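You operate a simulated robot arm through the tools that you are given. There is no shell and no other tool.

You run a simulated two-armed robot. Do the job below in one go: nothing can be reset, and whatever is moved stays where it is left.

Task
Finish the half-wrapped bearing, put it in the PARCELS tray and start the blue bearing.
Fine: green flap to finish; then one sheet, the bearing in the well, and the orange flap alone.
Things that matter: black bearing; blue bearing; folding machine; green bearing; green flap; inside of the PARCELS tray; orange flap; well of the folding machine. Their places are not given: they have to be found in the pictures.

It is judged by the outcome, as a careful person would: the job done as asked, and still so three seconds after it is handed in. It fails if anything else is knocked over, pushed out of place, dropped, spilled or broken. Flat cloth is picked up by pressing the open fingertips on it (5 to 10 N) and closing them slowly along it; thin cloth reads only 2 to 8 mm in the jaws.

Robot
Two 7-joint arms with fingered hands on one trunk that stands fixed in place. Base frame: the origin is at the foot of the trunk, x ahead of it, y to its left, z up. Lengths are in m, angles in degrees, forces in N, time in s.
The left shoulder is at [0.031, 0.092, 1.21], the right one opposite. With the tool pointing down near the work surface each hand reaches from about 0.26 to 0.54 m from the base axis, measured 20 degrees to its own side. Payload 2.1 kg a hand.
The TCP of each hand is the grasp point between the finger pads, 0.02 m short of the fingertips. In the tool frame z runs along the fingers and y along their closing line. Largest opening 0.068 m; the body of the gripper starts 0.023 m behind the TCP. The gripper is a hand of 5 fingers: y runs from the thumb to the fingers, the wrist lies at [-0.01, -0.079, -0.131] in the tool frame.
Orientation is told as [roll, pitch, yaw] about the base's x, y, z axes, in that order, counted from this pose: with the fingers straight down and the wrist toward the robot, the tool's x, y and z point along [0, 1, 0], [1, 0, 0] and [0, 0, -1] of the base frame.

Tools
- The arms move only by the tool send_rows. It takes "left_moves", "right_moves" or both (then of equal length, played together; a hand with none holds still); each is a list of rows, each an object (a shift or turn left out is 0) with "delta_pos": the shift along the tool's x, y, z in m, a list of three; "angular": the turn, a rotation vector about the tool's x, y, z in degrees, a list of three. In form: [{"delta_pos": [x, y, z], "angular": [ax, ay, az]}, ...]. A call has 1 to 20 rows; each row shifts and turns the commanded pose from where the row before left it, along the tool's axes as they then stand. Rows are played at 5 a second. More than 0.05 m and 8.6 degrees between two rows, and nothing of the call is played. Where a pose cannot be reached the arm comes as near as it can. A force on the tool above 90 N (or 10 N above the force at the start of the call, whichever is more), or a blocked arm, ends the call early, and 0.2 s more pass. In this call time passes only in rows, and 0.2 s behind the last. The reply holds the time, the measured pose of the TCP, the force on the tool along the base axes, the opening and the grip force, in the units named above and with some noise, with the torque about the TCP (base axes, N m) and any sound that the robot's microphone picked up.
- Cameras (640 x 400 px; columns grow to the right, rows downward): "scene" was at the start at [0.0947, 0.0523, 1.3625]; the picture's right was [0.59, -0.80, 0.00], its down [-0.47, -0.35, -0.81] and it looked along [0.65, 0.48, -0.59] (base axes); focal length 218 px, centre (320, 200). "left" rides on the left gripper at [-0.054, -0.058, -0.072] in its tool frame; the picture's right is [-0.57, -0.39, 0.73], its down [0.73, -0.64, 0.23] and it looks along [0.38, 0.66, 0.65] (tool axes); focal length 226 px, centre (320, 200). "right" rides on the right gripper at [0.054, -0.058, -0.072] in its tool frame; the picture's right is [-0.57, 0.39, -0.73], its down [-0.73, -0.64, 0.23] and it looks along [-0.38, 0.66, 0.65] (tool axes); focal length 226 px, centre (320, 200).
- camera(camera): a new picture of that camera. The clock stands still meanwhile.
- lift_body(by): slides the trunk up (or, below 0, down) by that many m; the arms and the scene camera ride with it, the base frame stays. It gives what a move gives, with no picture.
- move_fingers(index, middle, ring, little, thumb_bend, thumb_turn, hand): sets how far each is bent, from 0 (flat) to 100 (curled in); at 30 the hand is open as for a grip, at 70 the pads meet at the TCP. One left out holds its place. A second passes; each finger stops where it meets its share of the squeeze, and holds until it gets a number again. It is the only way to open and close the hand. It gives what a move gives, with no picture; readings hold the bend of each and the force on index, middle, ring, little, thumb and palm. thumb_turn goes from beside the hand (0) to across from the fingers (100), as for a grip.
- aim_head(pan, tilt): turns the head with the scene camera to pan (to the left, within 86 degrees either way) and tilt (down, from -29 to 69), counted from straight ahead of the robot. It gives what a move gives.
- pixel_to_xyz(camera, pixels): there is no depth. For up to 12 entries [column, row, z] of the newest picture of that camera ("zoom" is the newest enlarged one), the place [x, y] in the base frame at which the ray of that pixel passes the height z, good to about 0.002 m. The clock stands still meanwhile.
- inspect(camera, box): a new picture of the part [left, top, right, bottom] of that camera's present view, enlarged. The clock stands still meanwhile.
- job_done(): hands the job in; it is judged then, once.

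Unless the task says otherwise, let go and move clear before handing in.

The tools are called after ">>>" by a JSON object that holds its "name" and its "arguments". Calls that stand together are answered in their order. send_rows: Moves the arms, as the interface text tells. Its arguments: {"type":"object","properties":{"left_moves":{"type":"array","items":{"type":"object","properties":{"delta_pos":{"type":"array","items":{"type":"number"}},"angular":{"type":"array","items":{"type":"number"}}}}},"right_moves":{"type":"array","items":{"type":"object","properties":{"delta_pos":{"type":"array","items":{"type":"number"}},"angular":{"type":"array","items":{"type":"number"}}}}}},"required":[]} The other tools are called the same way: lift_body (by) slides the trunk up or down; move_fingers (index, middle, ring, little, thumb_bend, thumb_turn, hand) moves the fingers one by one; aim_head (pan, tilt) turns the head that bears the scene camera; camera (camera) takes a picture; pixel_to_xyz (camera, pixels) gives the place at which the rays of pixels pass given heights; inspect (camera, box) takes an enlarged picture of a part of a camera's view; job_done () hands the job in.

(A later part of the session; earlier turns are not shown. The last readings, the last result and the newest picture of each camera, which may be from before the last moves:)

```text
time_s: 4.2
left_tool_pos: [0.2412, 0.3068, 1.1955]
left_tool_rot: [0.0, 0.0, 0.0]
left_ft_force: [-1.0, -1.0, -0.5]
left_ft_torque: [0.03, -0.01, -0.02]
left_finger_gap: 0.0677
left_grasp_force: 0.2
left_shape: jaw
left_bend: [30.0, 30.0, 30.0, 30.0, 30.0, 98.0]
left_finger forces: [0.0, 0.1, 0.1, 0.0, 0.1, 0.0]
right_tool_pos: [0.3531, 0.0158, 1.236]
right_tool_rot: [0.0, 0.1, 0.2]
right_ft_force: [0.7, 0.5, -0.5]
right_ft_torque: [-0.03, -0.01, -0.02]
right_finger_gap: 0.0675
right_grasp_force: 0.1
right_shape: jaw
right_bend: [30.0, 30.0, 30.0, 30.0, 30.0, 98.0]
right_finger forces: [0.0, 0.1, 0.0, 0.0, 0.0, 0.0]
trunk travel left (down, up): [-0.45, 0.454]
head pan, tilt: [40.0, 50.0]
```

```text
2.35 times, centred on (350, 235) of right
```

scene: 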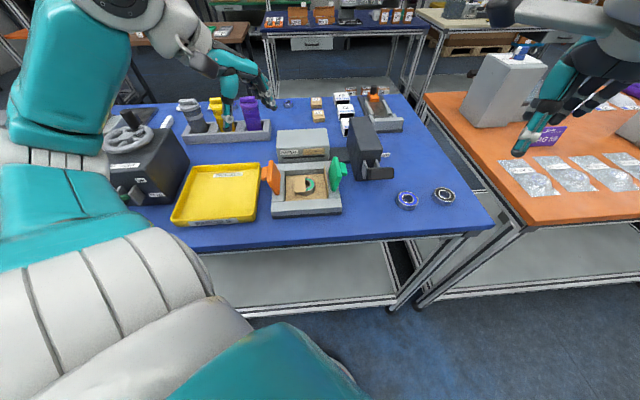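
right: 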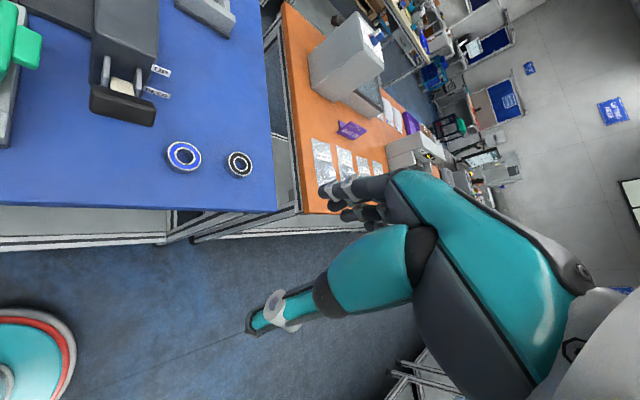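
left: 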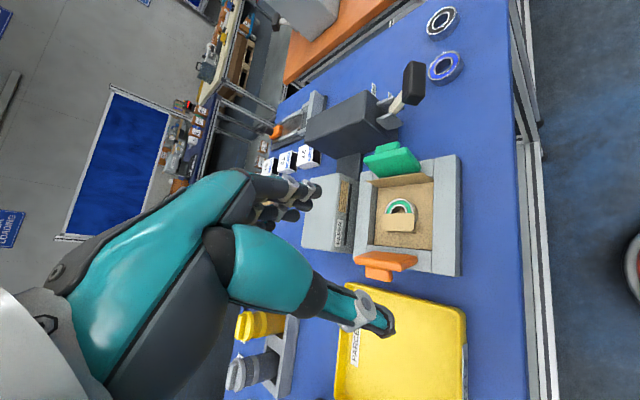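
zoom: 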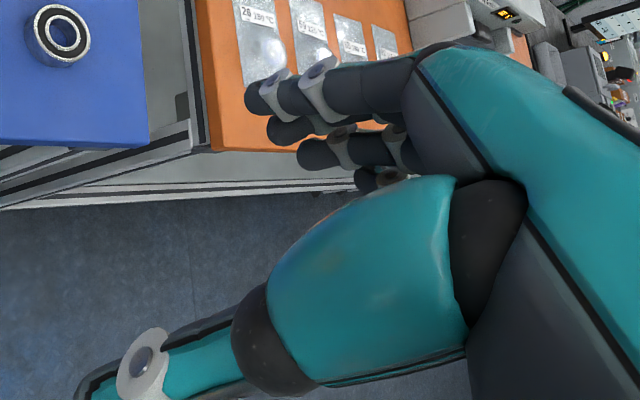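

The fingers reach forward from the palm and hang down, with the thumb behind them. I'll bring the left hand above the green flap with the closing line across the machine (yaw −45°), staying high at z≈1.12.

>>> {"name": "send_rows", "arguments": {"left_moves": [{"delta_pos": [-0.0108, 0.0336, 0.0152]}, {"delta_pos": [-0.0108, 0.0336, 0.0152]}, {"delta_pos": [-0.0108, 0.0336, 0.0152]}, {"delta_pos": [-0.0108, 0.0336, 0.0152]}, {"delta_pos": [-0.0108, 0.0336, 0.0152]}, {"angular": [0, 0, 7.5]}, {"angular": [0, 0, 7.5]}, {"angular": [0, 0, 7.5]}, {"angular": [0, 0, 7.5]}, {"angular": [0, 0, 7.5]}, {"angular": [0, 0, 7.5]}]}}

>>> {"name": "move_fingers", "arguments": {"hand": "left", "index": 45, "middle": 45, "ring": 45, "little": 45, "thumb_bend": 0, "thumb_turn": 0}}

>>> {"name": "camera", "arguments": {"camera": "scene"}}

>>> {"name": "inspect", "arguments": {"camera": "scene", "box": [230, 80, 430, 220]}}

>>> {"name": "camera", "arguments": {"camera": "left"}}

>>> {"name": "camera", "arguments": {"camera": "right"}}

```text
time_s: 6.6
left_tool_pos: [0.409, 0.2518, 1.1208]
left_tool_rot: [-0.1, 0.1, -45.1]
left_ft_force: [-0.4, 0.7, 0.9]
left_ft_torque: [0.04, 0.03, 0.01]
left_finger_gap: 0.0677
left_grasp_force: 0.1
left_shape: jaw
left_bend: [30.0, 30.0, 30.0, 30.0, 30.0, 98.0]
left_finger forces: [0.1, 0.0, 0.0, 0.0, 0.1, 0.0]
right_tool_pos: [0.3533, 0.017, 1.2363]
right_tool_rot: [0.0, 0.1, 0.1]
right_ft_force: [0.8, -0.8, -0.8]
right_ft_torque: [-0.01, 0.05, 0.02]
right_finger_gap: 0.0676
right_grasp_force: 0.1
right_shape: jaw
right_bend: [30.0, 30.0, 30.0, 30.0, 30.0, 98.0]
right_finger forces: [0.1, 0.0, 0.0, 0.0, 0.0, 0.1]
trunk travel left (down, up): [-0.45, 0.454]
head pan, tilt: [40.0, 50.0]
```

```text
time_s: 7.6
left_tool_pos: [0.4078, 0.2523, 1.1197]
left_tool_rot: [0.0, 0.0, -45.0]
left_ft_force: [0.5, -1.2, 0.2]
left_ft_torque: [-0.01, -0.01, -0.01]
left_finger_gap: 0.093
left_grasp_force: 0.0
left_shape: fingers
left_bend: [45.0, 45.0, 45.0, 45.0, 1.0, 0.0]
left_finger forces: [0.0, 0.0, 0.1, 0.2, 0.0, 0.0]
right_tool_pos: [0.3533, 0.0174, 1.2357]
right_tool_rot: [0.0, 0.1, 0.1]
right_ft_force: [0.2, -0.3, -0.1]
right_ft_torque: [0.05, 0.0, 0.0]
right_finger_gap: 0.0677
right_grasp_force: 0.1
right_shape: jaw
right_bend: [30.0, 30.0, 30.0, 30.0, 30.0, 98.0]
right_finger forces: [0.0, 0.0, 0.0, 0.1, 0.0, 0.0]
trunk travel left (down, up): [-0.45, 0.454]
head pan, tilt: [40.0, 50.0]
```

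```text
taken
```

scene: 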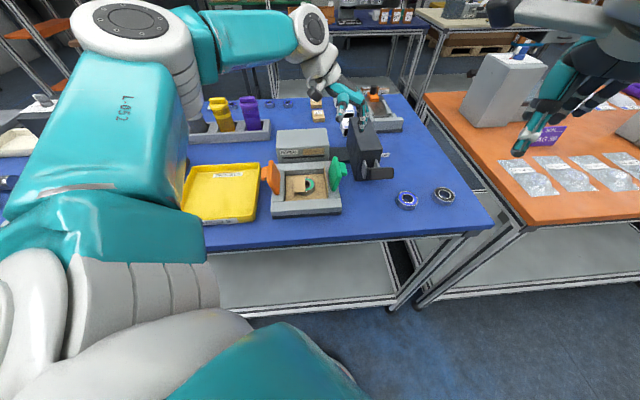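

```text
2.86 times, centred on (330, 150) of scene
```

zoom: 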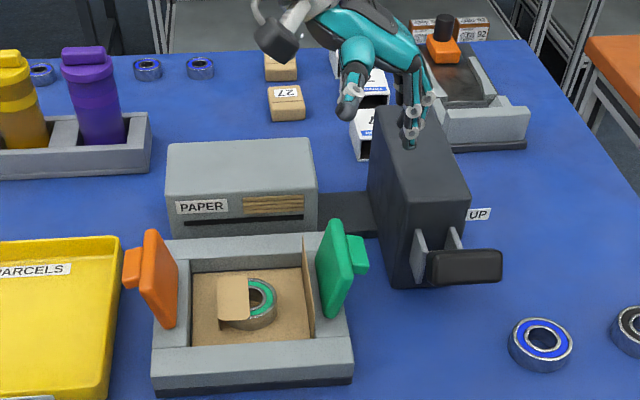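

```text
taken
```

left: 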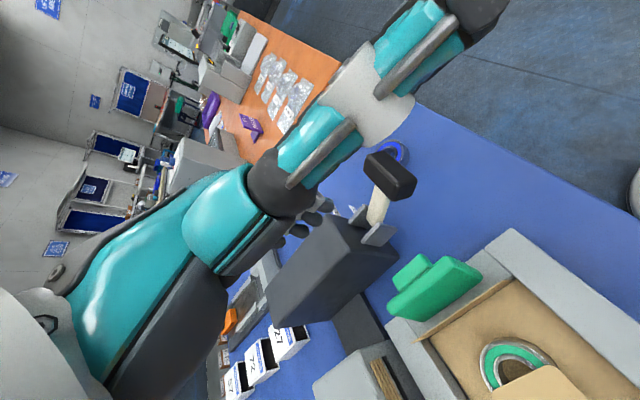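

```text
taken
```

right: 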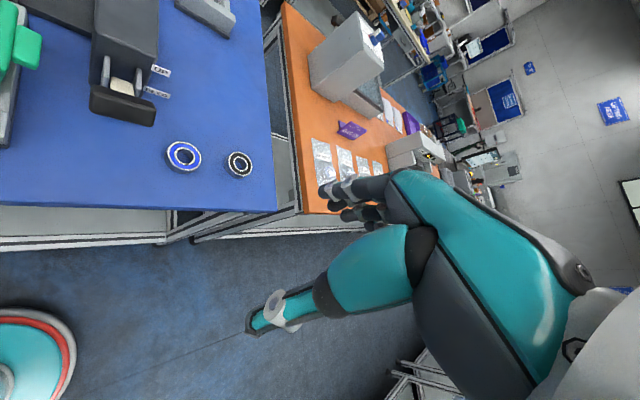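

The thumb now lies beside the palm, and the fingers hang to the right. I'll enlarge the hand in the scene view to see where the fingertips are with respect to the TCP.

>>> {"name": "inspect", "arguments": {"camera": "scene", "box": [310, 60, 410, 140]}}

>>> {"name": "inspect", "arguments": {"camera": "left", "box": [200, 0, 540, 280]}}

```text
5.00 times, centred on (360, 100) of scene
```

zoom: 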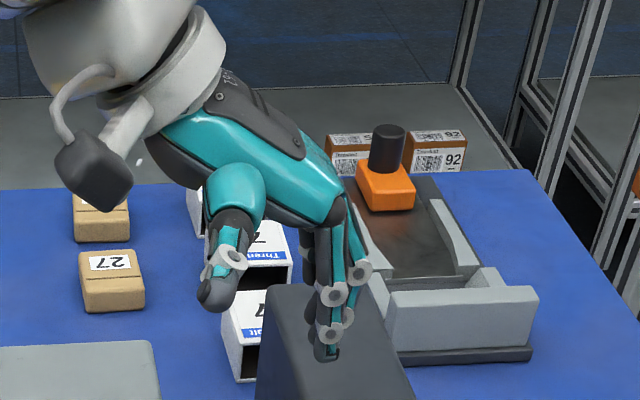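

```text
1.43 times, centred on (370, 140) of left
```

zoom: 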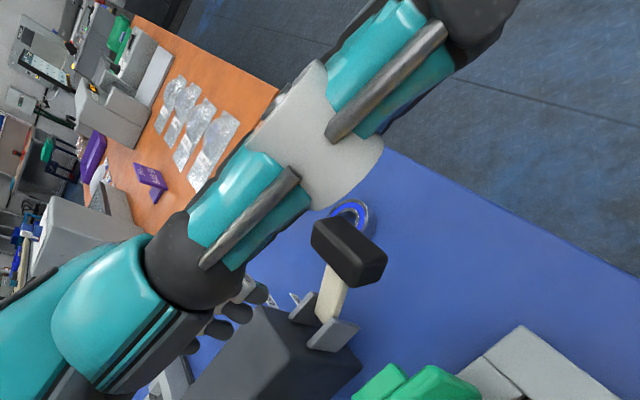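

By the left picture the four fingertips sit at about x 0 to +0.04, y +0.03 from the TCP. I'll lower the hand to z≈1.02 (tips at about 1.00, above the flap top 0.98) and check the alignment.

>>> {"name": "send_rows", "arguments": {"left_moves": [{"delta_pos": [0, 0, 0.025]}, {"delta_pos": [0, 0, 0.025]}, {"delta_pos": [0, 0, 0.025]}, {"delta_pos": [0, 0, 0.02]}]}}

>>> {"name": "inspect", "arguments": {"camera": "scene", "box": [290, 110, 410, 210]}}

>>> {"name": "camera", "arguments": {"camera": "left"}}

>>> {"name": "inspect", "arguments": {"camera": "right", "box": [0, 0, 160, 130]}}

```text
time_s: 8.6
left_tool_pos: [0.4089, 0.2534, 1.0236]
left_tool_rot: [0.1, 0.1, -44.8]
left_ft_force: [0.0, -0.7, 0.9]
left_ft_torque: [0.0, -0.01, 0.0]
left_finger_gap: 0.0932
left_grasp_force: 0.0
left_shape: fingers
left_bend: [45.0, 45.0, 45.0, 45.0, 0.0, 0.0]
left_finger forces: [0.0, 0.0, 0.0, 0.0, 0.1, 0.1]
right_tool_pos: [0.3527, 0.0179, 1.2358]
right_tool_rot: [0.2, 0.1, 0.1]
right_ft_force: [0.6, 0.5, -0.7]
right_ft_torque: [-0.03, -0.02, -0.04]
right_finger_gap: 0.0675
right_grasp_force: 0.0
right_shape: jaw
right_bend: [30.0, 30.0, 30.0, 30.0, 30.0, 98.0]
right_finger forces: [0.0, 0.0, 0.0, 0.0, 0.0, 0.1]
trunk travel left (down, up): [-0.45, 0.454]
head pan, tilt: [40.0, 50.0]
```

```text
4.00 times, centred on (350, 160) of scene
```

zoom: 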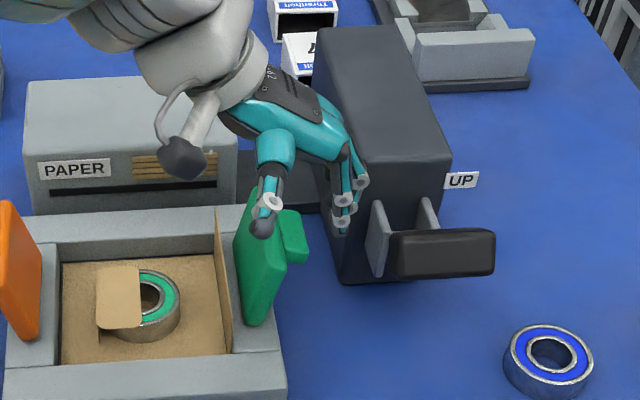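

```text
taken
```

left: 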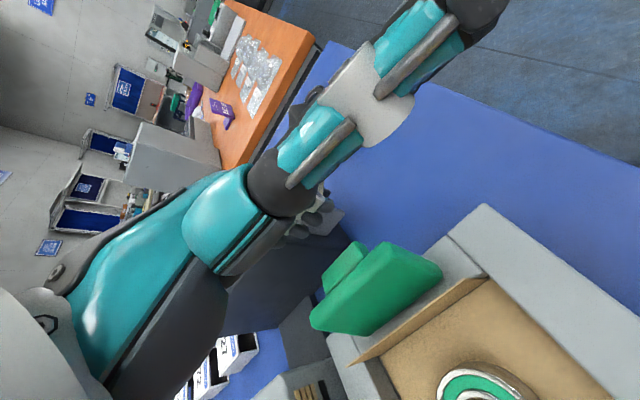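

```text
3.08 times, centred on (80, 65) of right
```

zoom: 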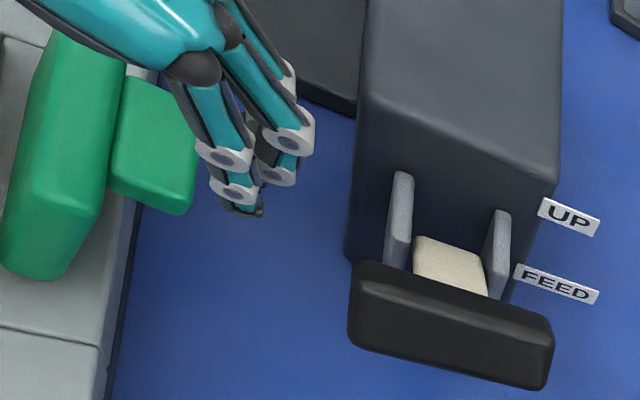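

>>> {"name": "camera", "arguments": {"camera": "right"}}

>>> {"name": "camera", "arguments": {"camera": "scene"}}

>>> {"name": "pixel_to_xyz", "arguments": {"camera": "right", "pixels": [[55.6, 68.9, 0.99], [55.6, 68.9, 1.01], [55.6, 68.9, 1.03], [66, 58, 1.0], [36, 68, 0.97]]}}

>>> {"name": "pixel_to_xyz", "arguments": {"camera": "scene", "pixels": [[355, 166.5, 0.97], [355, 166.5, 0.99], [355, 166.5, 1.01], [355, 166.5, 1.03], [335, 169, 1.0], [335, 169, 1.04]]}}

```text
taken
```

right: 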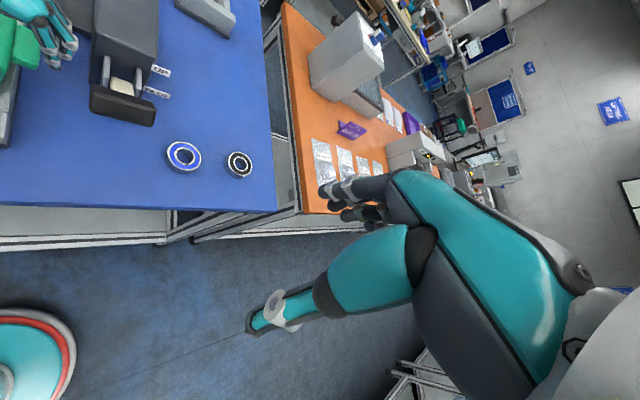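

```text
taken
```

scene: 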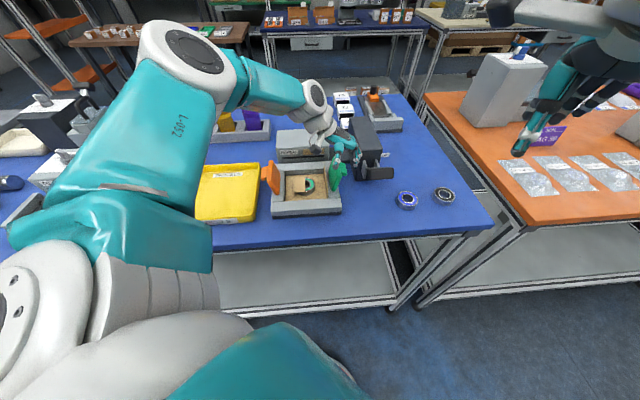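

```text
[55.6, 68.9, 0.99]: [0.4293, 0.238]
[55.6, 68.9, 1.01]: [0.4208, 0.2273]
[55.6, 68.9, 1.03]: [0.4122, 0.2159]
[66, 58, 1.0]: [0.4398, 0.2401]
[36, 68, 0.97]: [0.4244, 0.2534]
```

```text
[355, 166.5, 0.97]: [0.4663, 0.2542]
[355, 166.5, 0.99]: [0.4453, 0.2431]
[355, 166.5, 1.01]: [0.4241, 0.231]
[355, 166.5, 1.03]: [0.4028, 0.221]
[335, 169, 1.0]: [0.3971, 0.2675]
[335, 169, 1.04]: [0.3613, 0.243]
```

The index tip is at about (0.425,0.231), 1.5 cm right of the tab and clear of the lever box and paddle. I'll lower it straight down 0.05 m and check.

>>> {"name": "send_rows", "arguments": {"left_moves": [{"delta_pos": [0, 0.002, 0.017]}, {"delta_pos": [0, 0, 0.017]}, {"delta_pos": [0, 0, 0.015]}]}}

>>> {"name": "inspect", "arguments": {"camera": "right", "box": [0, 0, 160, 130]}}

>>> {"name": "inspect", "arguments": {"camera": "scene", "box": [290, 110, 410, 210]}}

```text
time_s: 9.4
left_tool_pos: [0.3917, 0.2463, 0.9945]
left_tool_rot: [0.1, 0.0, -44.9]
left_ft_force: [-0.2, -0.1, -0.2]
left_ft_torque: [0.0, 0.0, 0.02]
left_finger_gap: 0.093
left_grasp_force: 0.0
left_shape: fingers
left_bend: [45.0, 45.0, 45.0, 45.0, 0.0, 0.0]
left_finger forces: [0.0, 0.0, 0.0, 0.0, 0.1, 0.0]
left hand out of reach, approached as far as the arm can: row 1, 2, 3
right_tool_pos: [0.354, 0.0164, 1.2367]
right_tool_rot: [0.0, 0.1, 0.0]
right_ft_force: [0.3, -0.4, 0.0]
right_ft_torque: [0.01, 0.0, 0.01]
right_finger_gap: 0.0673
right_grasp_force: 0.0
right_shape: jaw
right_bend: [30.0, 30.0, 30.0, 30.0, 30.0, 98.0]
right_finger forces: [0.1, 0.0, 0.1, 0.0, 0.0, 0.1]
trunk travel left (down, up): [-0.45, 0.454]
head pan, tilt: [40.0, 50.0]
```

```text
3.08 times, centred on (80, 65) of right
```

zoom: 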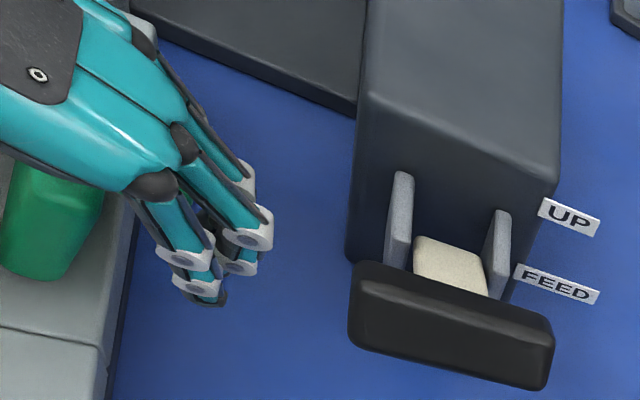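

```text
4.00 times, centred on (350, 160) of scene
```

zoom: 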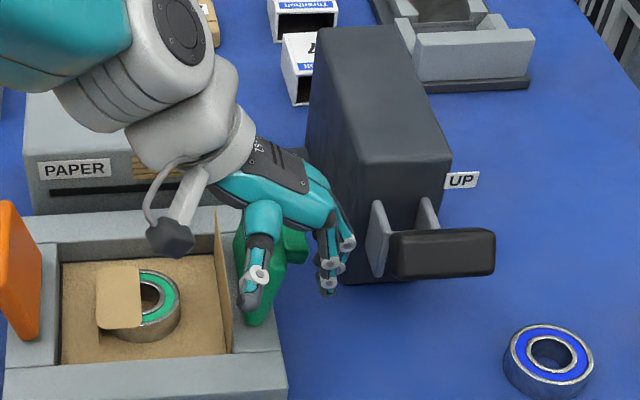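

The arm could not reach that low (it stopped at z 0.9945, out of reach), and nothing was touched. I'll raise the hand and lower the trunk by 0.12 m so the shoulders are closer to the work.

>>> {"name": "send_rows", "arguments": {"left_moves": [{"delta_pos": [0, 0, -0.03]}, {"delta_pos": [0, 0, -0.04]}, {"delta_pos": [0, 0, -0.04]}, {"delta_pos": [0, 0, -0.04]}, {"delta_pos": [0, 0, -0.03]}]}}

>>> {"name": "lift_body", "arguments": {"by": -0.12}}

>>> {"name": "camera", "arguments": {"camera": "scene"}}

>>> {"name": "inspect", "arguments": {"camera": "scene", "box": [250, 90, 450, 240]}}

>>> {"name": "camera", "arguments": {"camera": "right"}}

```text
time_s: 10.6
left_tool_pos: [0.3917, 0.2468, 1.176]
left_tool_rot: [0.0, -0.1, -45.0]
left_ft_force: [-0.5, 0.3, 1.2]
left_ft_torque: [-0.01, 0.0, -0.02]
left_finger_gap: 0.093
left_grasp_force: 0.0
left_shape: fingers
left_bend: [45.0, 45.0, 45.0, 45.0, 0.0, 0.0]
left_finger forces: [0.0, 0.0, 0.0, 0.1, 0.1, 0.0]
right_tool_pos: [0.3536, 0.0175, 1.2357]
right_tool_rot: [0.0, 0.1, 0.1]
right_ft_force: [-0.6, -0.1, -0.7]
right_ft_torque: [0.02, -0.03, 0.0]
right_finger_gap: 0.0674
right_grasp_force: 0.0
right_shape: jaw
right_bend: [30.0, 30.0, 30.0, 30.0, 30.0, 98.0]
right_finger forces: [0.0, 0.0, 0.0, 0.1, 0.1, 0.0]
trunk travel left (down, up): [-0.45, 0.454]
head pan, tilt: [40.0, 50.0]
```

```text
time_s: 12.1
left_tool_pos: [0.3921, 0.245, 1.055]
left_tool_rot: [0.0, 0.0, -45.0]
left_ft_force: [0.0, 0.0, -0.4]
left_ft_torque: [0.01, -0.01, -0.02]
left_finger_gap: 0.093
left_grasp_force: 0.1
left_shape: fingers
left_bend: [45.0, 45.0, 45.0, 45.0, 0.0, 0.0]
left_finger forces: [0.0, 0.1, 0.0, 0.1, 0.0, 0.1]
right_tool_pos: [0.3532, 0.016, 1.1164]
right_tool_rot: [0.0, 0.1, 0.2]
right_ft_force: [-0.1, 0.4, 0.0]
right_ft_torque: [0.0, 0.04, 0.02]
right_finger_gap: 0.0678
right_grasp_force: 0.0
right_shape: jaw
right_bend: [30.0, 30.0, 30.0, 30.0, 30.0, 98.0]
right_finger forces: [0.0, 0.0, 0.1, 0.0, 0.0, 0.1]
trunk travel left (down, up): [-0.33, 0.574]
head pan, tilt: [40.0, 50.0]
```

```text
taken
```

scene: 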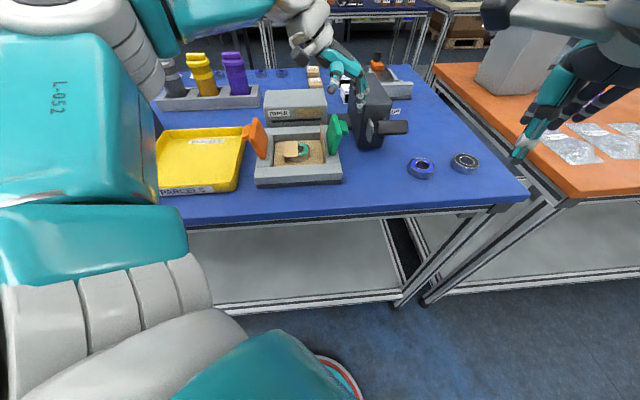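

```text
2.67 times, centred on (350, 165) of scene
```

zoom: 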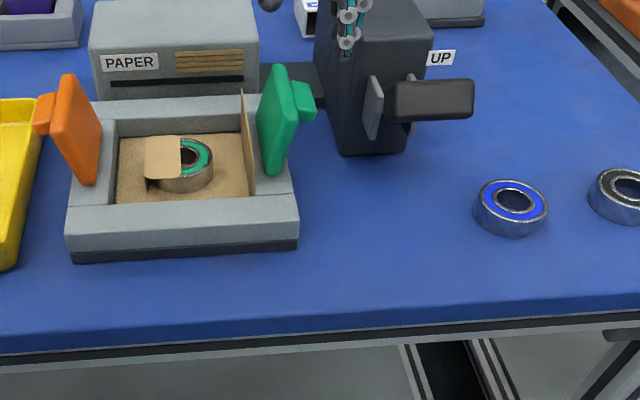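

```text
taken
```

right: 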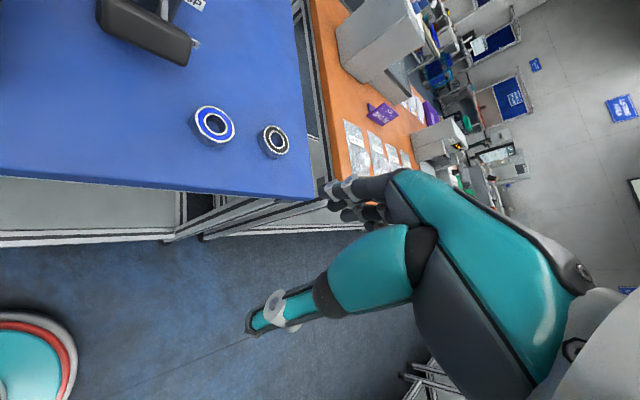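

The trunk is lower; TCP is now (0.392,0.245,1.055). I'll shift to the spot beside the tab and go down to z≈0.975.

>>> {"name": "send_rows", "arguments": {"left_moves": [{"delta_pos": [0.017, 0.0085, 0]}, {"delta_pos": [0, 0, 0.016]}, {"delta_pos": [0, 0, 0.016]}, {"delta_pos": [0, 0, 0.016]}, {"delta_pos": [0, 0, 0.016]}, {"delta_pos": [0, 0, 0.016]}]}}

>>> {"name": "inspect", "arguments": {"camera": "scene", "box": [290, 70, 430, 190]}}

>>> {"name": "camera", "arguments": {"camera": "left"}}

```text
time_s: 13.5
left_tool_pos: [0.4104, 0.2519, 0.9744]
left_tool_rot: [-0.1, 0.0, -45.0]
left_ft_force: [1.1, -0.1, 0.0]
left_ft_torque: [0.01, -0.03, -0.01]
left_finger_gap: 0.093
left_grasp_force: 0.1
left_shape: fingers
left_bend: [45.0, 45.0, 45.0, 45.0, 0.0, 0.0]
left_finger forces: [0.0, 0.0, 0.0, 0.0, 0.0, 0.0]
right_tool_pos: [0.3536, 0.0176, 1.1176]
right_tool_rot: [0.1, 0.0, 0.1]
right_ft_force: [0.7, -0.6, -0.2]
right_ft_torque: [-0.01, -0.02, 0.01]
right_finger_gap: 0.0675
right_grasp_force: 0.0
right_shape: jaw
right_bend: [30.0, 30.0, 30.0, 30.0, 30.0, 98.0]
right_finger forces: [0.0, 0.0, 0.0, 0.1, 0.1, 0.0]
trunk travel left (down, up): [-0.33, 0.574]
head pan, tilt: [40.0, 50.0]
```

```text
3.33 times, centred on (360, 130) of scene
```

zoom: 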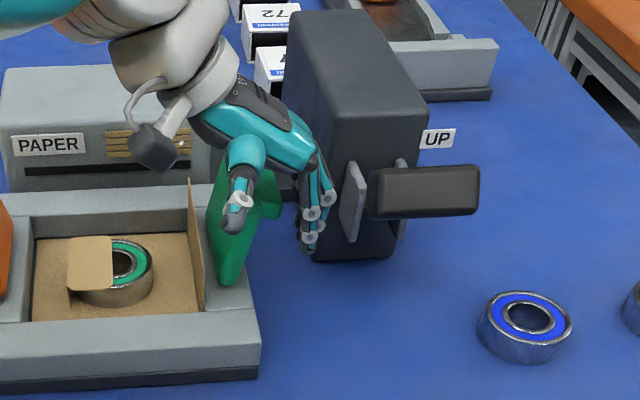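

```text
taken
```

left: 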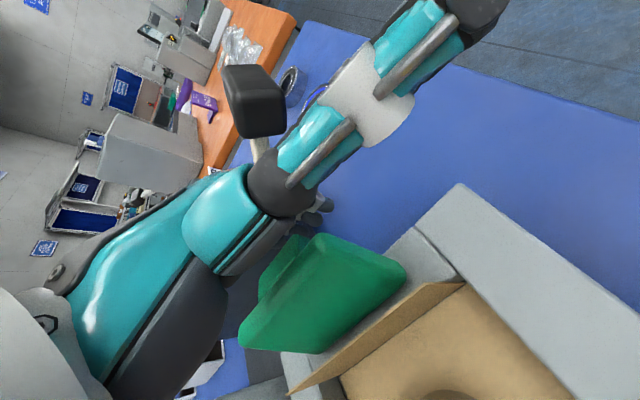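

The fingers hang just right of the tab with no force. I'll pull slowly toward the well (−tool y) by 0.03 m and watch the flap.

>>> {"name": "send_rows", "arguments": {"left_moves": [{"delta_pos": [0, -0.01, 0]}, {"delta_pos": [0, -0.01, 0]}, {"delta_pos": [0, -0.01, 0]}]}}

>>> {"name": "inspect", "arguments": {"camera": "scene", "box": [290, 70, 430, 190]}}

```text
time_s: 14.3
left_tool_pos: [0.3883, 0.2738, 0.9734]
left_tool_rot: [0.0, 0.1, -44.9]
left_ft_force: [-0.8, -0.5, 1.2]
left_ft_torque: [0.05, -0.04, -0.06]
left_finger_gap: 0.0929
left_grasp_force: 0.4
left_shape: fingers
left_bend: [45.0, 45.0, 45.0, 44.0, 0.0, 0.0]
left_finger forces: [0.0, 0.0, 0.1, 0.9, 0.0, 0.0]
right_tool_pos: [0.3538, 0.018, 1.1158]
right_tool_rot: [0.0, 0.1, 0.1]
right_ft_force: [-0.2, 0.2, -0.4]
right_ft_torque: [0.01, 0.0, -0.02]
right_finger_gap: 0.0675
right_grasp_force: 0.0
right_shape: jaw
right_bend: [30.0, 30.0, 30.0, 30.0, 30.0, 98.0]
right_finger forces: [0.0, 0.0, 0.0, 0.0, 0.0, 0.1]
trunk travel left (down, up): [-0.33, 0.574]
head pan, tilt: [40.0, 50.0]
```

```text
3.33 times, centred on (360, 130) of scene
```

zoom: 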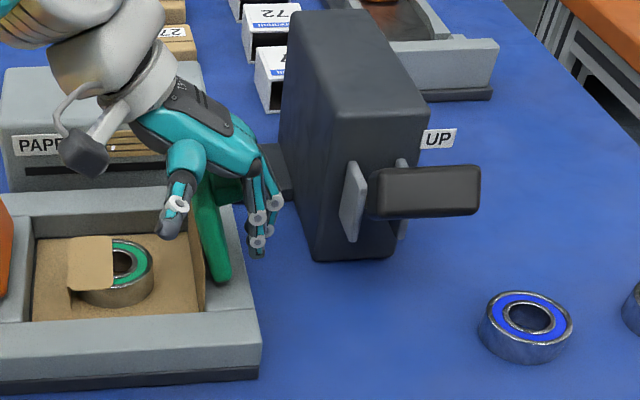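

The flap follows easily (0.9 N on the little finger) and is now near upright. I'll continue left by another 0.03 m.

>>> {"name": "send_rows", "arguments": {"left_moves": [{"delta_pos": [0, -0.01, 0]}, {"delta_pos": [0, -0.01, 0]}, {"delta_pos": [0, -0.01, 0]}]}}

>>> {"name": "inspect", "arguments": {"camera": "scene", "box": [260, 80, 400, 200]}}

>>> {"name": "camera", "arguments": {"camera": "left"}}

```text
time_s: 15.1
left_tool_pos: [0.3671, 0.2933, 0.9758]
left_tool_rot: [0.1, 0.0, -45.2]
left_ft_force: [1.5, -1.1, 0.3]
left_ft_torque: [-0.02, -0.03, 0.0]
left_finger_gap: 0.094
left_grasp_force: 1.0
left_shape: fingers
left_bend: [43.0, 43.0, 45.0, 45.0, 0.0, 0.0]
left_finger forces: [0.6, 0.7, 0.0, 0.0, 0.0, 0.0]
right_tool_pos: [0.3537, 0.0167, 1.1164]
right_tool_rot: [0.0, 0.1, 0.1]
right_ft_force: [-0.5, 0.3, 0.2]
right_ft_torque: [0.0, -0.03, -0.01]
right_finger_gap: 0.0676
right_grasp_force: 0.0
right_shape: jaw
right_bend: [30.0, 30.0, 30.0, 30.0, 30.0, 98.0]
right_finger forces: [0.0, 0.0, 0.0, 0.0, 0.1, 0.1]
trunk travel left (down, up): [-0.33, 0.574]
head pan, tilt: [40.0, 50.0]
```

```text
3.33 times, centred on (330, 140) of scene
```

zoom: 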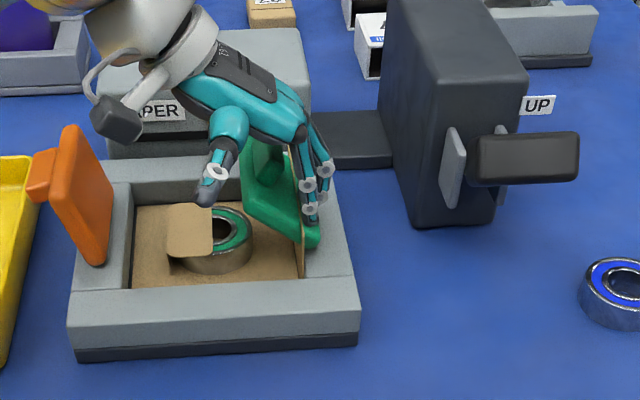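

```text
taken
```

left: 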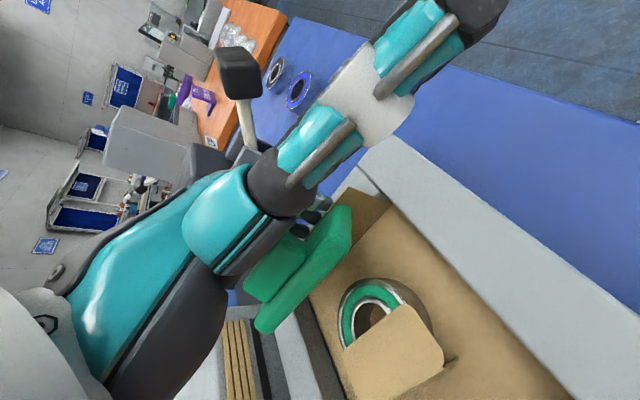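

The flap now leans past upright over the well, pushed with under 1 N. I'll continue left 0.02 m and then slightly down.

>>> {"name": "send_rows", "arguments": {"left_moves": [{"delta_pos": [0, -0.01, 0]}, {"delta_pos": [0, -0.01, 0]}]}}

>>> {"name": "inspect", "arguments": {"camera": "scene", "box": [260, 80, 400, 200]}}

>>> {"name": "camera", "arguments": {"camera": "left"}}

```text
time_s: 15.7
left_tool_pos: [0.3533, 0.3084, 0.9751]
left_tool_rot: [0.0, 0.1, -45.1]
left_ft_force: [0.8, -0.2, 1.6]
left_ft_torque: [-0.06, -0.04, -0.02]
left_finger_gap: 0.0931
left_grasp_force: 0.0
left_shape: fingers
left_bend: [45.0, 43.0, 45.0, 45.0, 0.0, 0.0]
left_finger forces: [0.1, 1.2, 0.1, 0.0, 0.0, 0.0]
right_tool_pos: [0.3531, 0.018, 1.1154]
right_tool_rot: [-0.1, 0.1, 0.1]
right_ft_force: [-0.7, -0.2, 0.1]
right_ft_torque: [0.04, -0.01, -0.02]
right_finger_gap: 0.0676
right_grasp_force: 0.1
right_shape: jaw
right_bend: [30.0, 30.0, 30.0, 30.0, 30.0, 98.0]
right_finger forces: [0.1, 0.0, 0.0, 0.0, 0.0, 0.0]
trunk travel left (down, up): [-0.33, 0.574]
head pan, tilt: [40.0, 50.0]
```

```text
3.33 times, centred on (330, 140) of scene
```

zoom: 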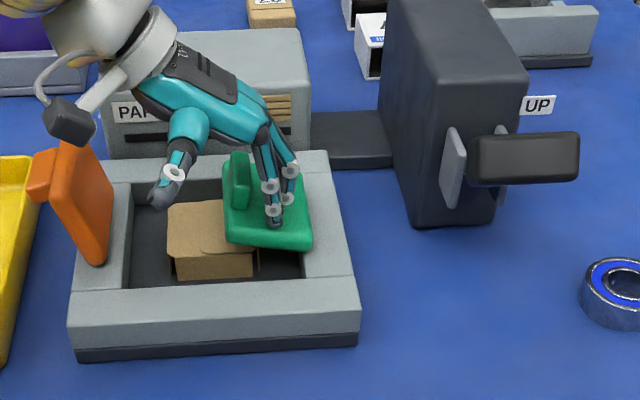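

```text
taken
```

left: 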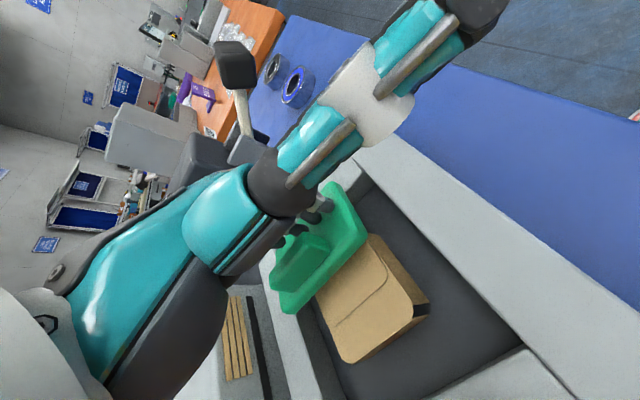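

The flap now lies over and the sheet has become a closed parcel. I'll press down lightly to be sure the fold is finished.

>>> {"name": "send_rows", "arguments": {"left_moves": [{"delta_pos": [0, -0.004, 0.005]}, {"delta_pos": [0, 0, 0.005]}, {"delta_pos": [0, 0, 0.004]}]}}

>>> {"name": "inspect", "arguments": {"camera": "scene", "box": [260, 80, 400, 200]}}

```text
time_s: 16.5
left_tool_pos: [0.3478, 0.3101, 0.9671]
left_tool_rot: [0.6, -0.7, -45.0]
left_ft_force: [-1.6, 10.4, 67.9]
left_ft_torque: [-1.27, -1.31, 0.08]
left_finger_gap: 0.0936
left_grasp_force: 33.7
left_shape: fingers
left_bend: [46.0, 39.0, 45.0, 45.0, 0.0, 0.0]
left_finger forces: [49.3, 18.0, 0.0, 0.0, 0.0, 0.1]
right_tool_pos: [0.3499, 0.0161, 1.1203]
right_tool_rot: [0.1, -0.1, 0.2]
right_ft_force: [-0.4, 0.1, -0.9]
right_ft_torque: [-0.02, 0.03, 0.07]
right_finger_gap: 0.0675
right_grasp_force: 0.1
right_shape: jaw
right_bend: [30.0, 30.0, 30.0, 30.0, 30.0, 98.0]
right_finger forces: [0.0, 0.0, 0.0, 0.0, 0.0, 0.0]
trunk travel left (down, up): [-0.33, 0.574]
head pan, tilt: [40.0, 50.0]
```

```text
3.33 times, centred on (330, 140) of scene
```

zoom: 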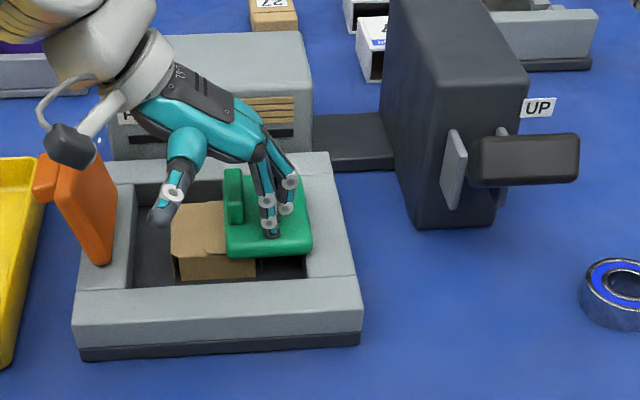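

The flap is on its stop (68 N), so I pressed enough. I'll lift off straight up and compare the machine's place.

>>> {"name": "send_rows", "arguments": {"left_moves": [{"delta_pos": [0, 0, -0.007]}, {"delta_pos": [0, 0, -0.01]}]}}

>>> {"name": "inspect", "arguments": {"camera": "scene", "box": [260, 80, 400, 200]}}

```text
time_s: 17.1
left_tool_pos: [0.3491, 0.3124, 0.9753]
left_tool_rot: [-0.1, 0.3, -45.2]
left_ft_force: [0.6, -0.4, 1.4]
left_ft_torque: [-0.06, -0.05, -0.04]
left_finger_gap: 0.093
left_grasp_force: 0.9
left_shape: fingers
left_bend: [45.0, 44.0, 45.0, 45.0, 0.0, 0.0]
left_finger forces: [0.1, 1.1, 0.0, 0.0, 0.0, 0.0]
right_tool_pos: [0.3533, 0.0158, 1.1161]
right_tool_rot: [-0.1, 0.1, 0.1]
right_ft_force: [0.9, 0.3, -0.5]
right_ft_torque: [-0.01, -0.01, -0.04]
right_finger_gap: 0.0676
right_grasp_force: 0.0
right_shape: jaw
right_bend: [30.0, 30.0, 30.0, 30.0, 30.0, 98.0]
right_finger forces: [0.0, 0.0, 0.0, 0.0, 0.0, 0.0]
trunk travel left (down, up): [-0.33, 0.574]
head pan, tilt: [40.0, 50.0]
```

```text
3.33 times, centred on (330, 140) of scene
```

zoom: 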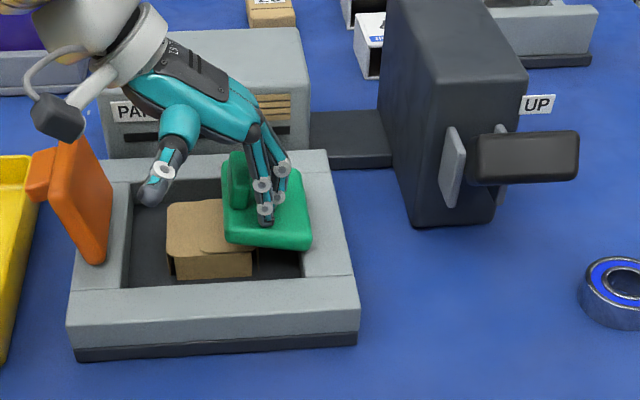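

The picture is back to what it was (the shift was only trunk sag), and the parcel is complete. I'll lift up to see whether the flap springs back on its own.

>>> {"name": "send_rows", "arguments": {"left_moves": [{"delta_pos": [0, 0.004, -0.015]}, {"delta_pos": [0, 0.004, -0.015]}, {"delta_pos": [0, 0, -0.02]}, {"delta_pos": [0, 0, -0.02]}]}}

>>> {"name": "inspect", "arguments": {"camera": "scene", "box": [260, 80, 400, 200]}}

>>> {"name": "camera", "arguments": {"camera": "left"}}

```text
time_s: 18.1
left_tool_pos: [0.3543, 0.3046, 1.047]
left_tool_rot: [0.1, 0.0, -45.0]
left_ft_force: [-0.1, 0.0, 0.3]
left_ft_torque: [0.01, 0.01, 0.01]
left_finger_gap: 0.0927
left_grasp_force: 0.1
left_shape: fingers
left_bend: [45.0, 45.0, 45.0, 45.0, 0.0, 0.0]
left_finger forces: [0.0, 0.1, 0.0, 0.1, 0.0, 0.0]
right_tool_pos: [0.3531, 0.0176, 1.1157]
right_tool_rot: [0.1, 0.1, 0.1]
right_ft_force: [0.2, -0.3, 0.8]
right_ft_torque: [0.02, 0.01, 0.02]
right_finger_gap: 0.0674
right_grasp_force: 0.0
right_shape: jaw
right_bend: [30.0, 30.0, 30.0, 30.0, 30.0, 98.0]
right_finger forces: [0.0, 0.0, 0.0, 0.0, 0.1, 0.0]
trunk travel left (down, up): [-0.33, 0.574]
head pan, tilt: [40.0, 50.0]
```

```text
3.33 times, centred on (330, 140) of scene
```

zoom: 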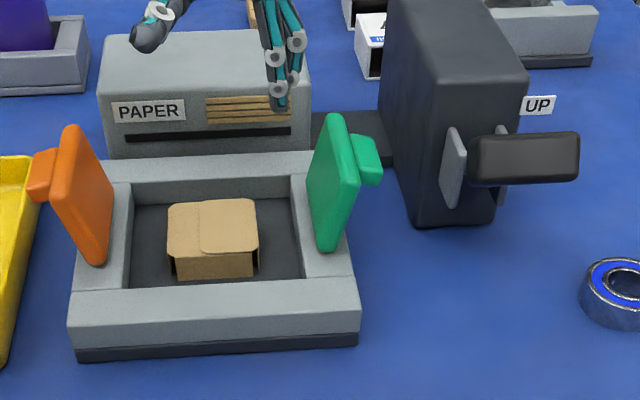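

```text
taken
```

left: 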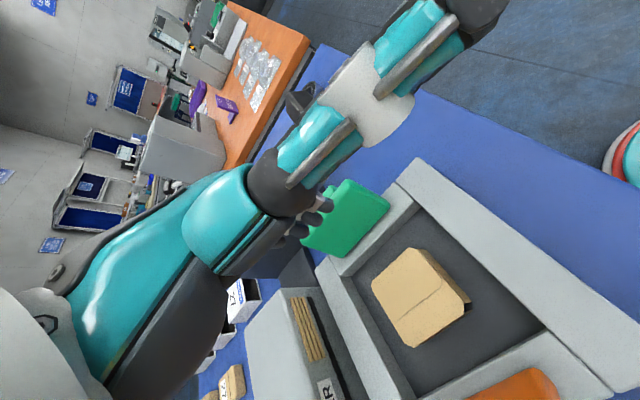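

The flap sprang back by itself and the finished parcel sits in the well. I'll raise the hand, turn it to yaw +45°, and set an open grip.

>>> {"name": "send_rows", "arguments": {"left_moves": [{"delta_pos": [0, -0.01, -0.04]}, {"delta_pos": [0, -0.01, -0.04]}, {"delta_pos": [0, 0, -0.03]}, {"angular": [0, 0, -8.2]}, {"angular": [0, 0, -8.2]}, {"angular": [0, 0, -8.2]}, {"angular": [0, 0, -8.2]}, {"angular": [0, 0, -8.2]}, {"angular": [0, 0, -8.2]}, {"angular": [0, 0, -8.2]}, {"angular": [0, 0, -8.2]}, {"angular": [0, 0, -8.2]}, {"angular": [0, 0, -8.2]}, {"angular": [0, 0, -8.0]}]}}

>>> {"name": "move_fingers", "arguments": {"hand": "left", "index": 30, "middle": 30, "ring": 30, "little": 30, "thumb_bend": 30, "thumb_turn": 100}}

>>> {"name": "camera", "arguments": {"camera": "scene"}}

>>> {"name": "camera", "arguments": {"camera": "left"}}

```text
time_s: 21.1
left_tool_pos: [0.341, 0.3197, 1.1572]
left_tool_rot: [0.0, 0.0, 45.1]
left_ft_force: [-0.1, 0.3, 0.0]
left_ft_torque: [0.0, 0.01, 0.03]
left_finger_gap: 0.0929
left_grasp_force: 0.1
left_shape: fingers
left_bend: [45.0, 45.0, 45.0, 45.0, 0.0, 0.0]
left_finger forces: [0.0, 0.0, 0.1, 0.0, 0.0, 0.0]
right_tool_pos: [0.3529, 0.0164, 1.1165]
right_tool_rot: [0.0, 0.1, 0.1]
right_ft_force: [0.1, 0.3, -0.8]
right_ft_torque: [-0.01, 0.02, 0.01]
right_finger_gap: 0.0675
right_grasp_force: 0.0
right_shape: jaw
right_bend: [30.0, 30.0, 30.0, 30.0, 30.0, 98.0]
right_finger forces: [0.0, 0.1, 0.0, 0.0, 0.0, 0.0]
trunk travel left (down, up): [-0.33, 0.574]
head pan, tilt: [40.0, 50.0]
```

```text
time_s: 22.1
left_tool_pos: [0.3404, 0.3204, 1.1573]
left_tool_rot: [0.1, 0.0, 45.0]
left_ft_force: [-0.7, -0.7, 0.5]
left_ft_torque: [0.02, -0.01, 0.01]
left_finger_gap: 0.0625
left_grasp_force: 0.0
left_shape: fingers
left_bend: [30.0, 30.0, 30.0, 30.0, 30.0, 98.0]
left_finger forces: [0.0, 0.1, 0.0, 0.0, 0.0, 0.1]
right_tool_pos: [0.3525, 0.0175, 1.1161]
right_tool_rot: [0.0, 0.1, 0.1]
right_ft_force: [-0.4, 0.8, -0.1]
right_ft_torque: [0.03, 0.01, 0.03]
right_finger_gap: 0.0676
right_grasp_force: 0.0
right_shape: jaw
right_bend: [30.0, 30.0, 30.0, 30.0, 30.0, 98.0]
right_finger forces: [0.1, 0.0, 0.0, 0.0, 0.0, 0.0]
trunk travel left (down, up): [-0.33, 0.574]
head pan, tilt: [40.0, 50.0]
```

```text
taken
```

scene: 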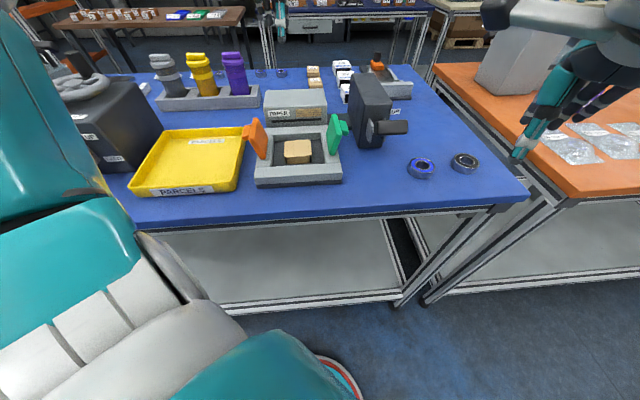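

```text
taken
```

left: 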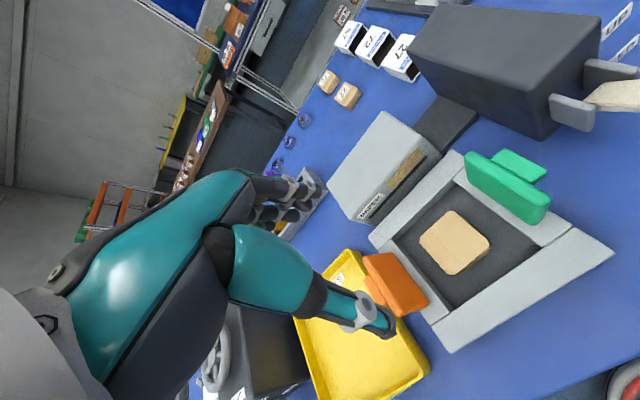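

The parcel sits near the middle of the well. I'll measure its corners in enlarged scene and left views.

>>> {"name": "inspect", "arguments": {"camera": "left", "box": [380, 160, 560, 320]}}

>>> {"name": "pixel_to_xyz", "arguments": {"camera": "left", "pixels": [[419, 238, 0.92], [452, 211, 0.92], [490, 242, 0.92], [451, 276, 0.92], [455, 242, 0.92], [455, 242, 0.91]]}}

>>> {"name": "inspect", "arguments": {"camera": "scene", "box": [240, 100, 360, 200]}}

```text
2.50 times, centred on (470, 240) of left
```

zoom: 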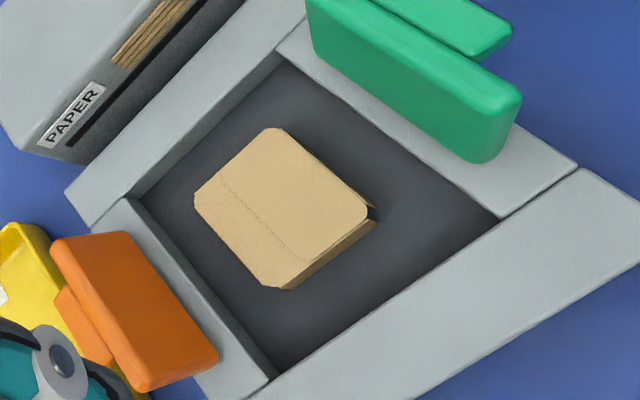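

```text
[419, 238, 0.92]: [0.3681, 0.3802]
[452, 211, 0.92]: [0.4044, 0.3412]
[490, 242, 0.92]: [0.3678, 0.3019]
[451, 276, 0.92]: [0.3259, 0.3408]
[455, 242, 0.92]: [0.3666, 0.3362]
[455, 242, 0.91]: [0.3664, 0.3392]
```

```text
4.00 times, centred on (300, 150) of scene
```

zoom: 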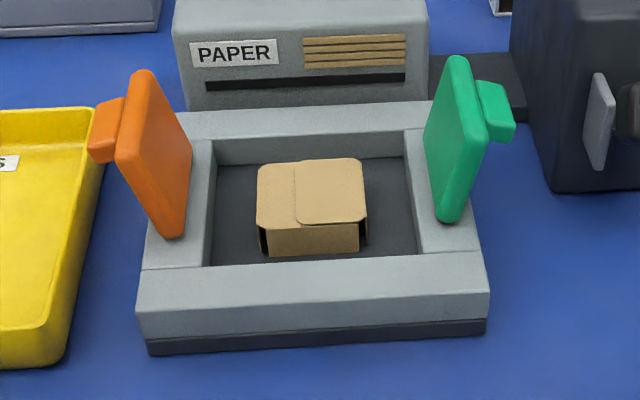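

The parcel is about 0.054 m square, centred near (0.367,0.340), with its top near z 0.92. I'll move above it and go down to z≈0.965 to check alignment.

>>> {"name": "send_rows", "arguments": {"left_moves": [{"delta_pos": [-0.0078, 0.0327, 0]}, {"delta_pos": [0, 0, 0.04]}, {"delta_pos": [0, 0, 0.04]}, {"delta_pos": [0, 0, 0.04]}, {"delta_pos": [0, 0, 0.04]}, {"delta_pos": [0, 0, 0.03]}]}}

>>> {"name": "move_fingers", "arguments": {"hand": "left", "index": 26, "middle": 26, "ring": 26, "little": 26, "thumb_bend": 26}}

>>> {"name": "inspect", "arguments": {"camera": "scene", "box": [240, 80, 360, 180]}}

>>> {"name": "camera", "arguments": {"camera": "left"}}

```text
time_s: 23.5
left_tool_pos: [0.371, 0.3364, 0.9654]
left_tool_rot: [-0.2, 0.1, 44.9]
left_ft_force: [0.0, -0.8, -0.1]
left_ft_torque: [0.0, -0.01, 0.0]
left_finger_gap: 0.0626
left_grasp_force: 0.0
left_shape: fingers
left_bend: [30.0, 30.0, 30.0, 30.0, 30.0, 98.0]
left_finger forces: [0.0, 0.0, 0.1, 0.0, 0.0, 0.0]
right_tool_pos: [0.3526, 0.016, 1.1151]
right_tool_rot: [0.0, 0.1, 0.1]
right_ft_force: [-0.7, 0.1, 0.1]
right_ft_torque: [0.02, -0.02, -0.02]
right_finger_gap: 0.0674
right_grasp_force: 0.0
right_shape: jaw
right_bend: [30.0, 30.0, 30.0, 30.0, 30.0, 98.0]
right_finger forces: [0.1, 0.0, 0.0, 0.0, 0.0, 0.0]
trunk travel left (down, up): [-0.33, 0.574]
head pan, tilt: [40.0, 50.0]
```

```text
time_s: 24.5
left_tool_pos: [0.3701, 0.3366, 0.9671]
left_tool_rot: [0.0, 0.1, 45.0]
left_ft_force: [-1.1, 1.0, -0.1]
left_ft_torque: [0.0, 0.01, 0.01]
left_finger_gap: 0.0685
left_grasp_force: 0.0
left_shape: fingers
left_bend: [26.0, 26.0, 26.0, 26.0, 26.0, 97.0]
left_finger forces: [0.0, 0.0, 0.1, 0.0, 0.0, 0.0]
right_tool_pos: [0.3533, 0.0183, 1.1164]
right_tool_rot: [0.0, 0.1, 0.1]
right_ft_force: [1.0, -0.8, -0.7]
right_ft_torque: [0.0, 0.0, 0.01]
right_finger_gap: 0.0674
right_grasp_force: 0.0
right_shape: jaw
right_bend: [30.0, 30.0, 30.0, 30.0, 30.0, 98.0]
right_finger forces: [0.0, 0.0, 0.1, 0.1, 0.1, 0.0]
trunk travel left (down, up): [-0.33, 0.574]
head pan, tilt: [40.0, 50.0]
```

```text
4.00 times, centred on (300, 130) of scene
```

zoom: 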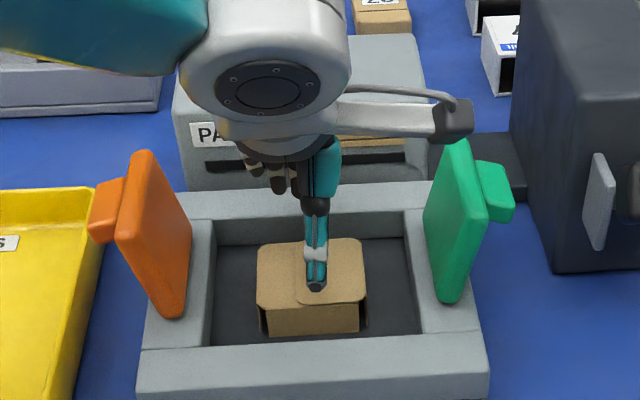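

```text
taken
```

left: 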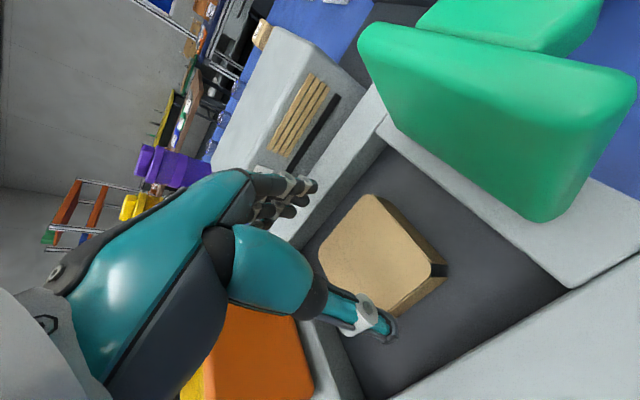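

The TCP is right over the parcel (expected at left pixel (378,250), seen at (375,255)). I'll lower to z≈0.933 and check the forces.

>>> {"name": "send_rows", "arguments": {"left_moves": [{"delta_pos": [0, 0, 0.012]}, {"delta_pos": [0, 0, 0.012]}, {"delta_pos": [0, 0, 0.01]}]}}

>>> {"name": "inspect", "arguments": {"camera": "scene", "box": [240, 80, 360, 180]}}

>>> {"name": "camera", "arguments": {"camera": "left"}}

```text
time_s: 25.3
left_tool_pos: [0.3717, 0.3362, 0.934]
left_tool_rot: [-0.1, 0.0, 45.0]
left_ft_force: [-1.3, -1.2, -0.7]
left_ft_torque: [-0.03, 0.04, 0.02]
left_finger_gap: 0.0684
left_grasp_force: 0.9
left_shape: fingers
left_bend: [26.0, 27.0, 26.0, 26.0, 26.0, 97.0]
left_finger forces: [0.0, 1.5, 0.0, 0.0, 0.2, 0.0]
right_tool_pos: [0.3529, 0.0174, 1.1179]
right_tool_rot: [0.0, 0.1, 0.1]
right_ft_force: [-1.0, -0.6, 0.2]
right_ft_torque: [0.01, -0.01, 0.0]
right_finger_gap: 0.0673
right_grasp_force: 0.1
right_shape: jaw
right_bend: [30.0, 30.0, 30.0, 30.0, 30.0, 98.0]
right_finger forces: [0.0, 0.0, 0.0, 0.0, 0.0, 0.0]
trunk travel left (down, up): [-0.33, 0.574]
head pan, tilt: [40.0, 50.0]
```

```text
4.00 times, centred on (300, 130) of scene
```

zoom: 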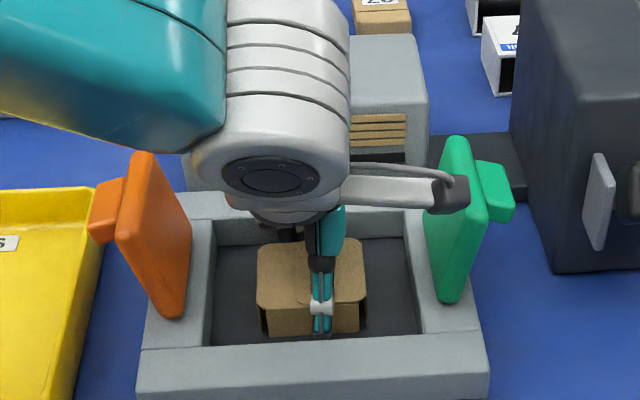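

```text
taken
```

left: 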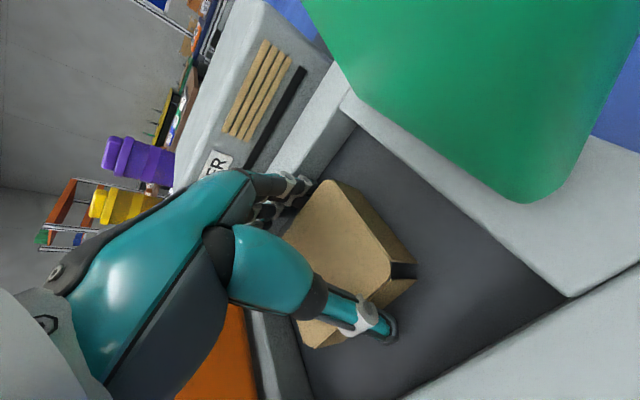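

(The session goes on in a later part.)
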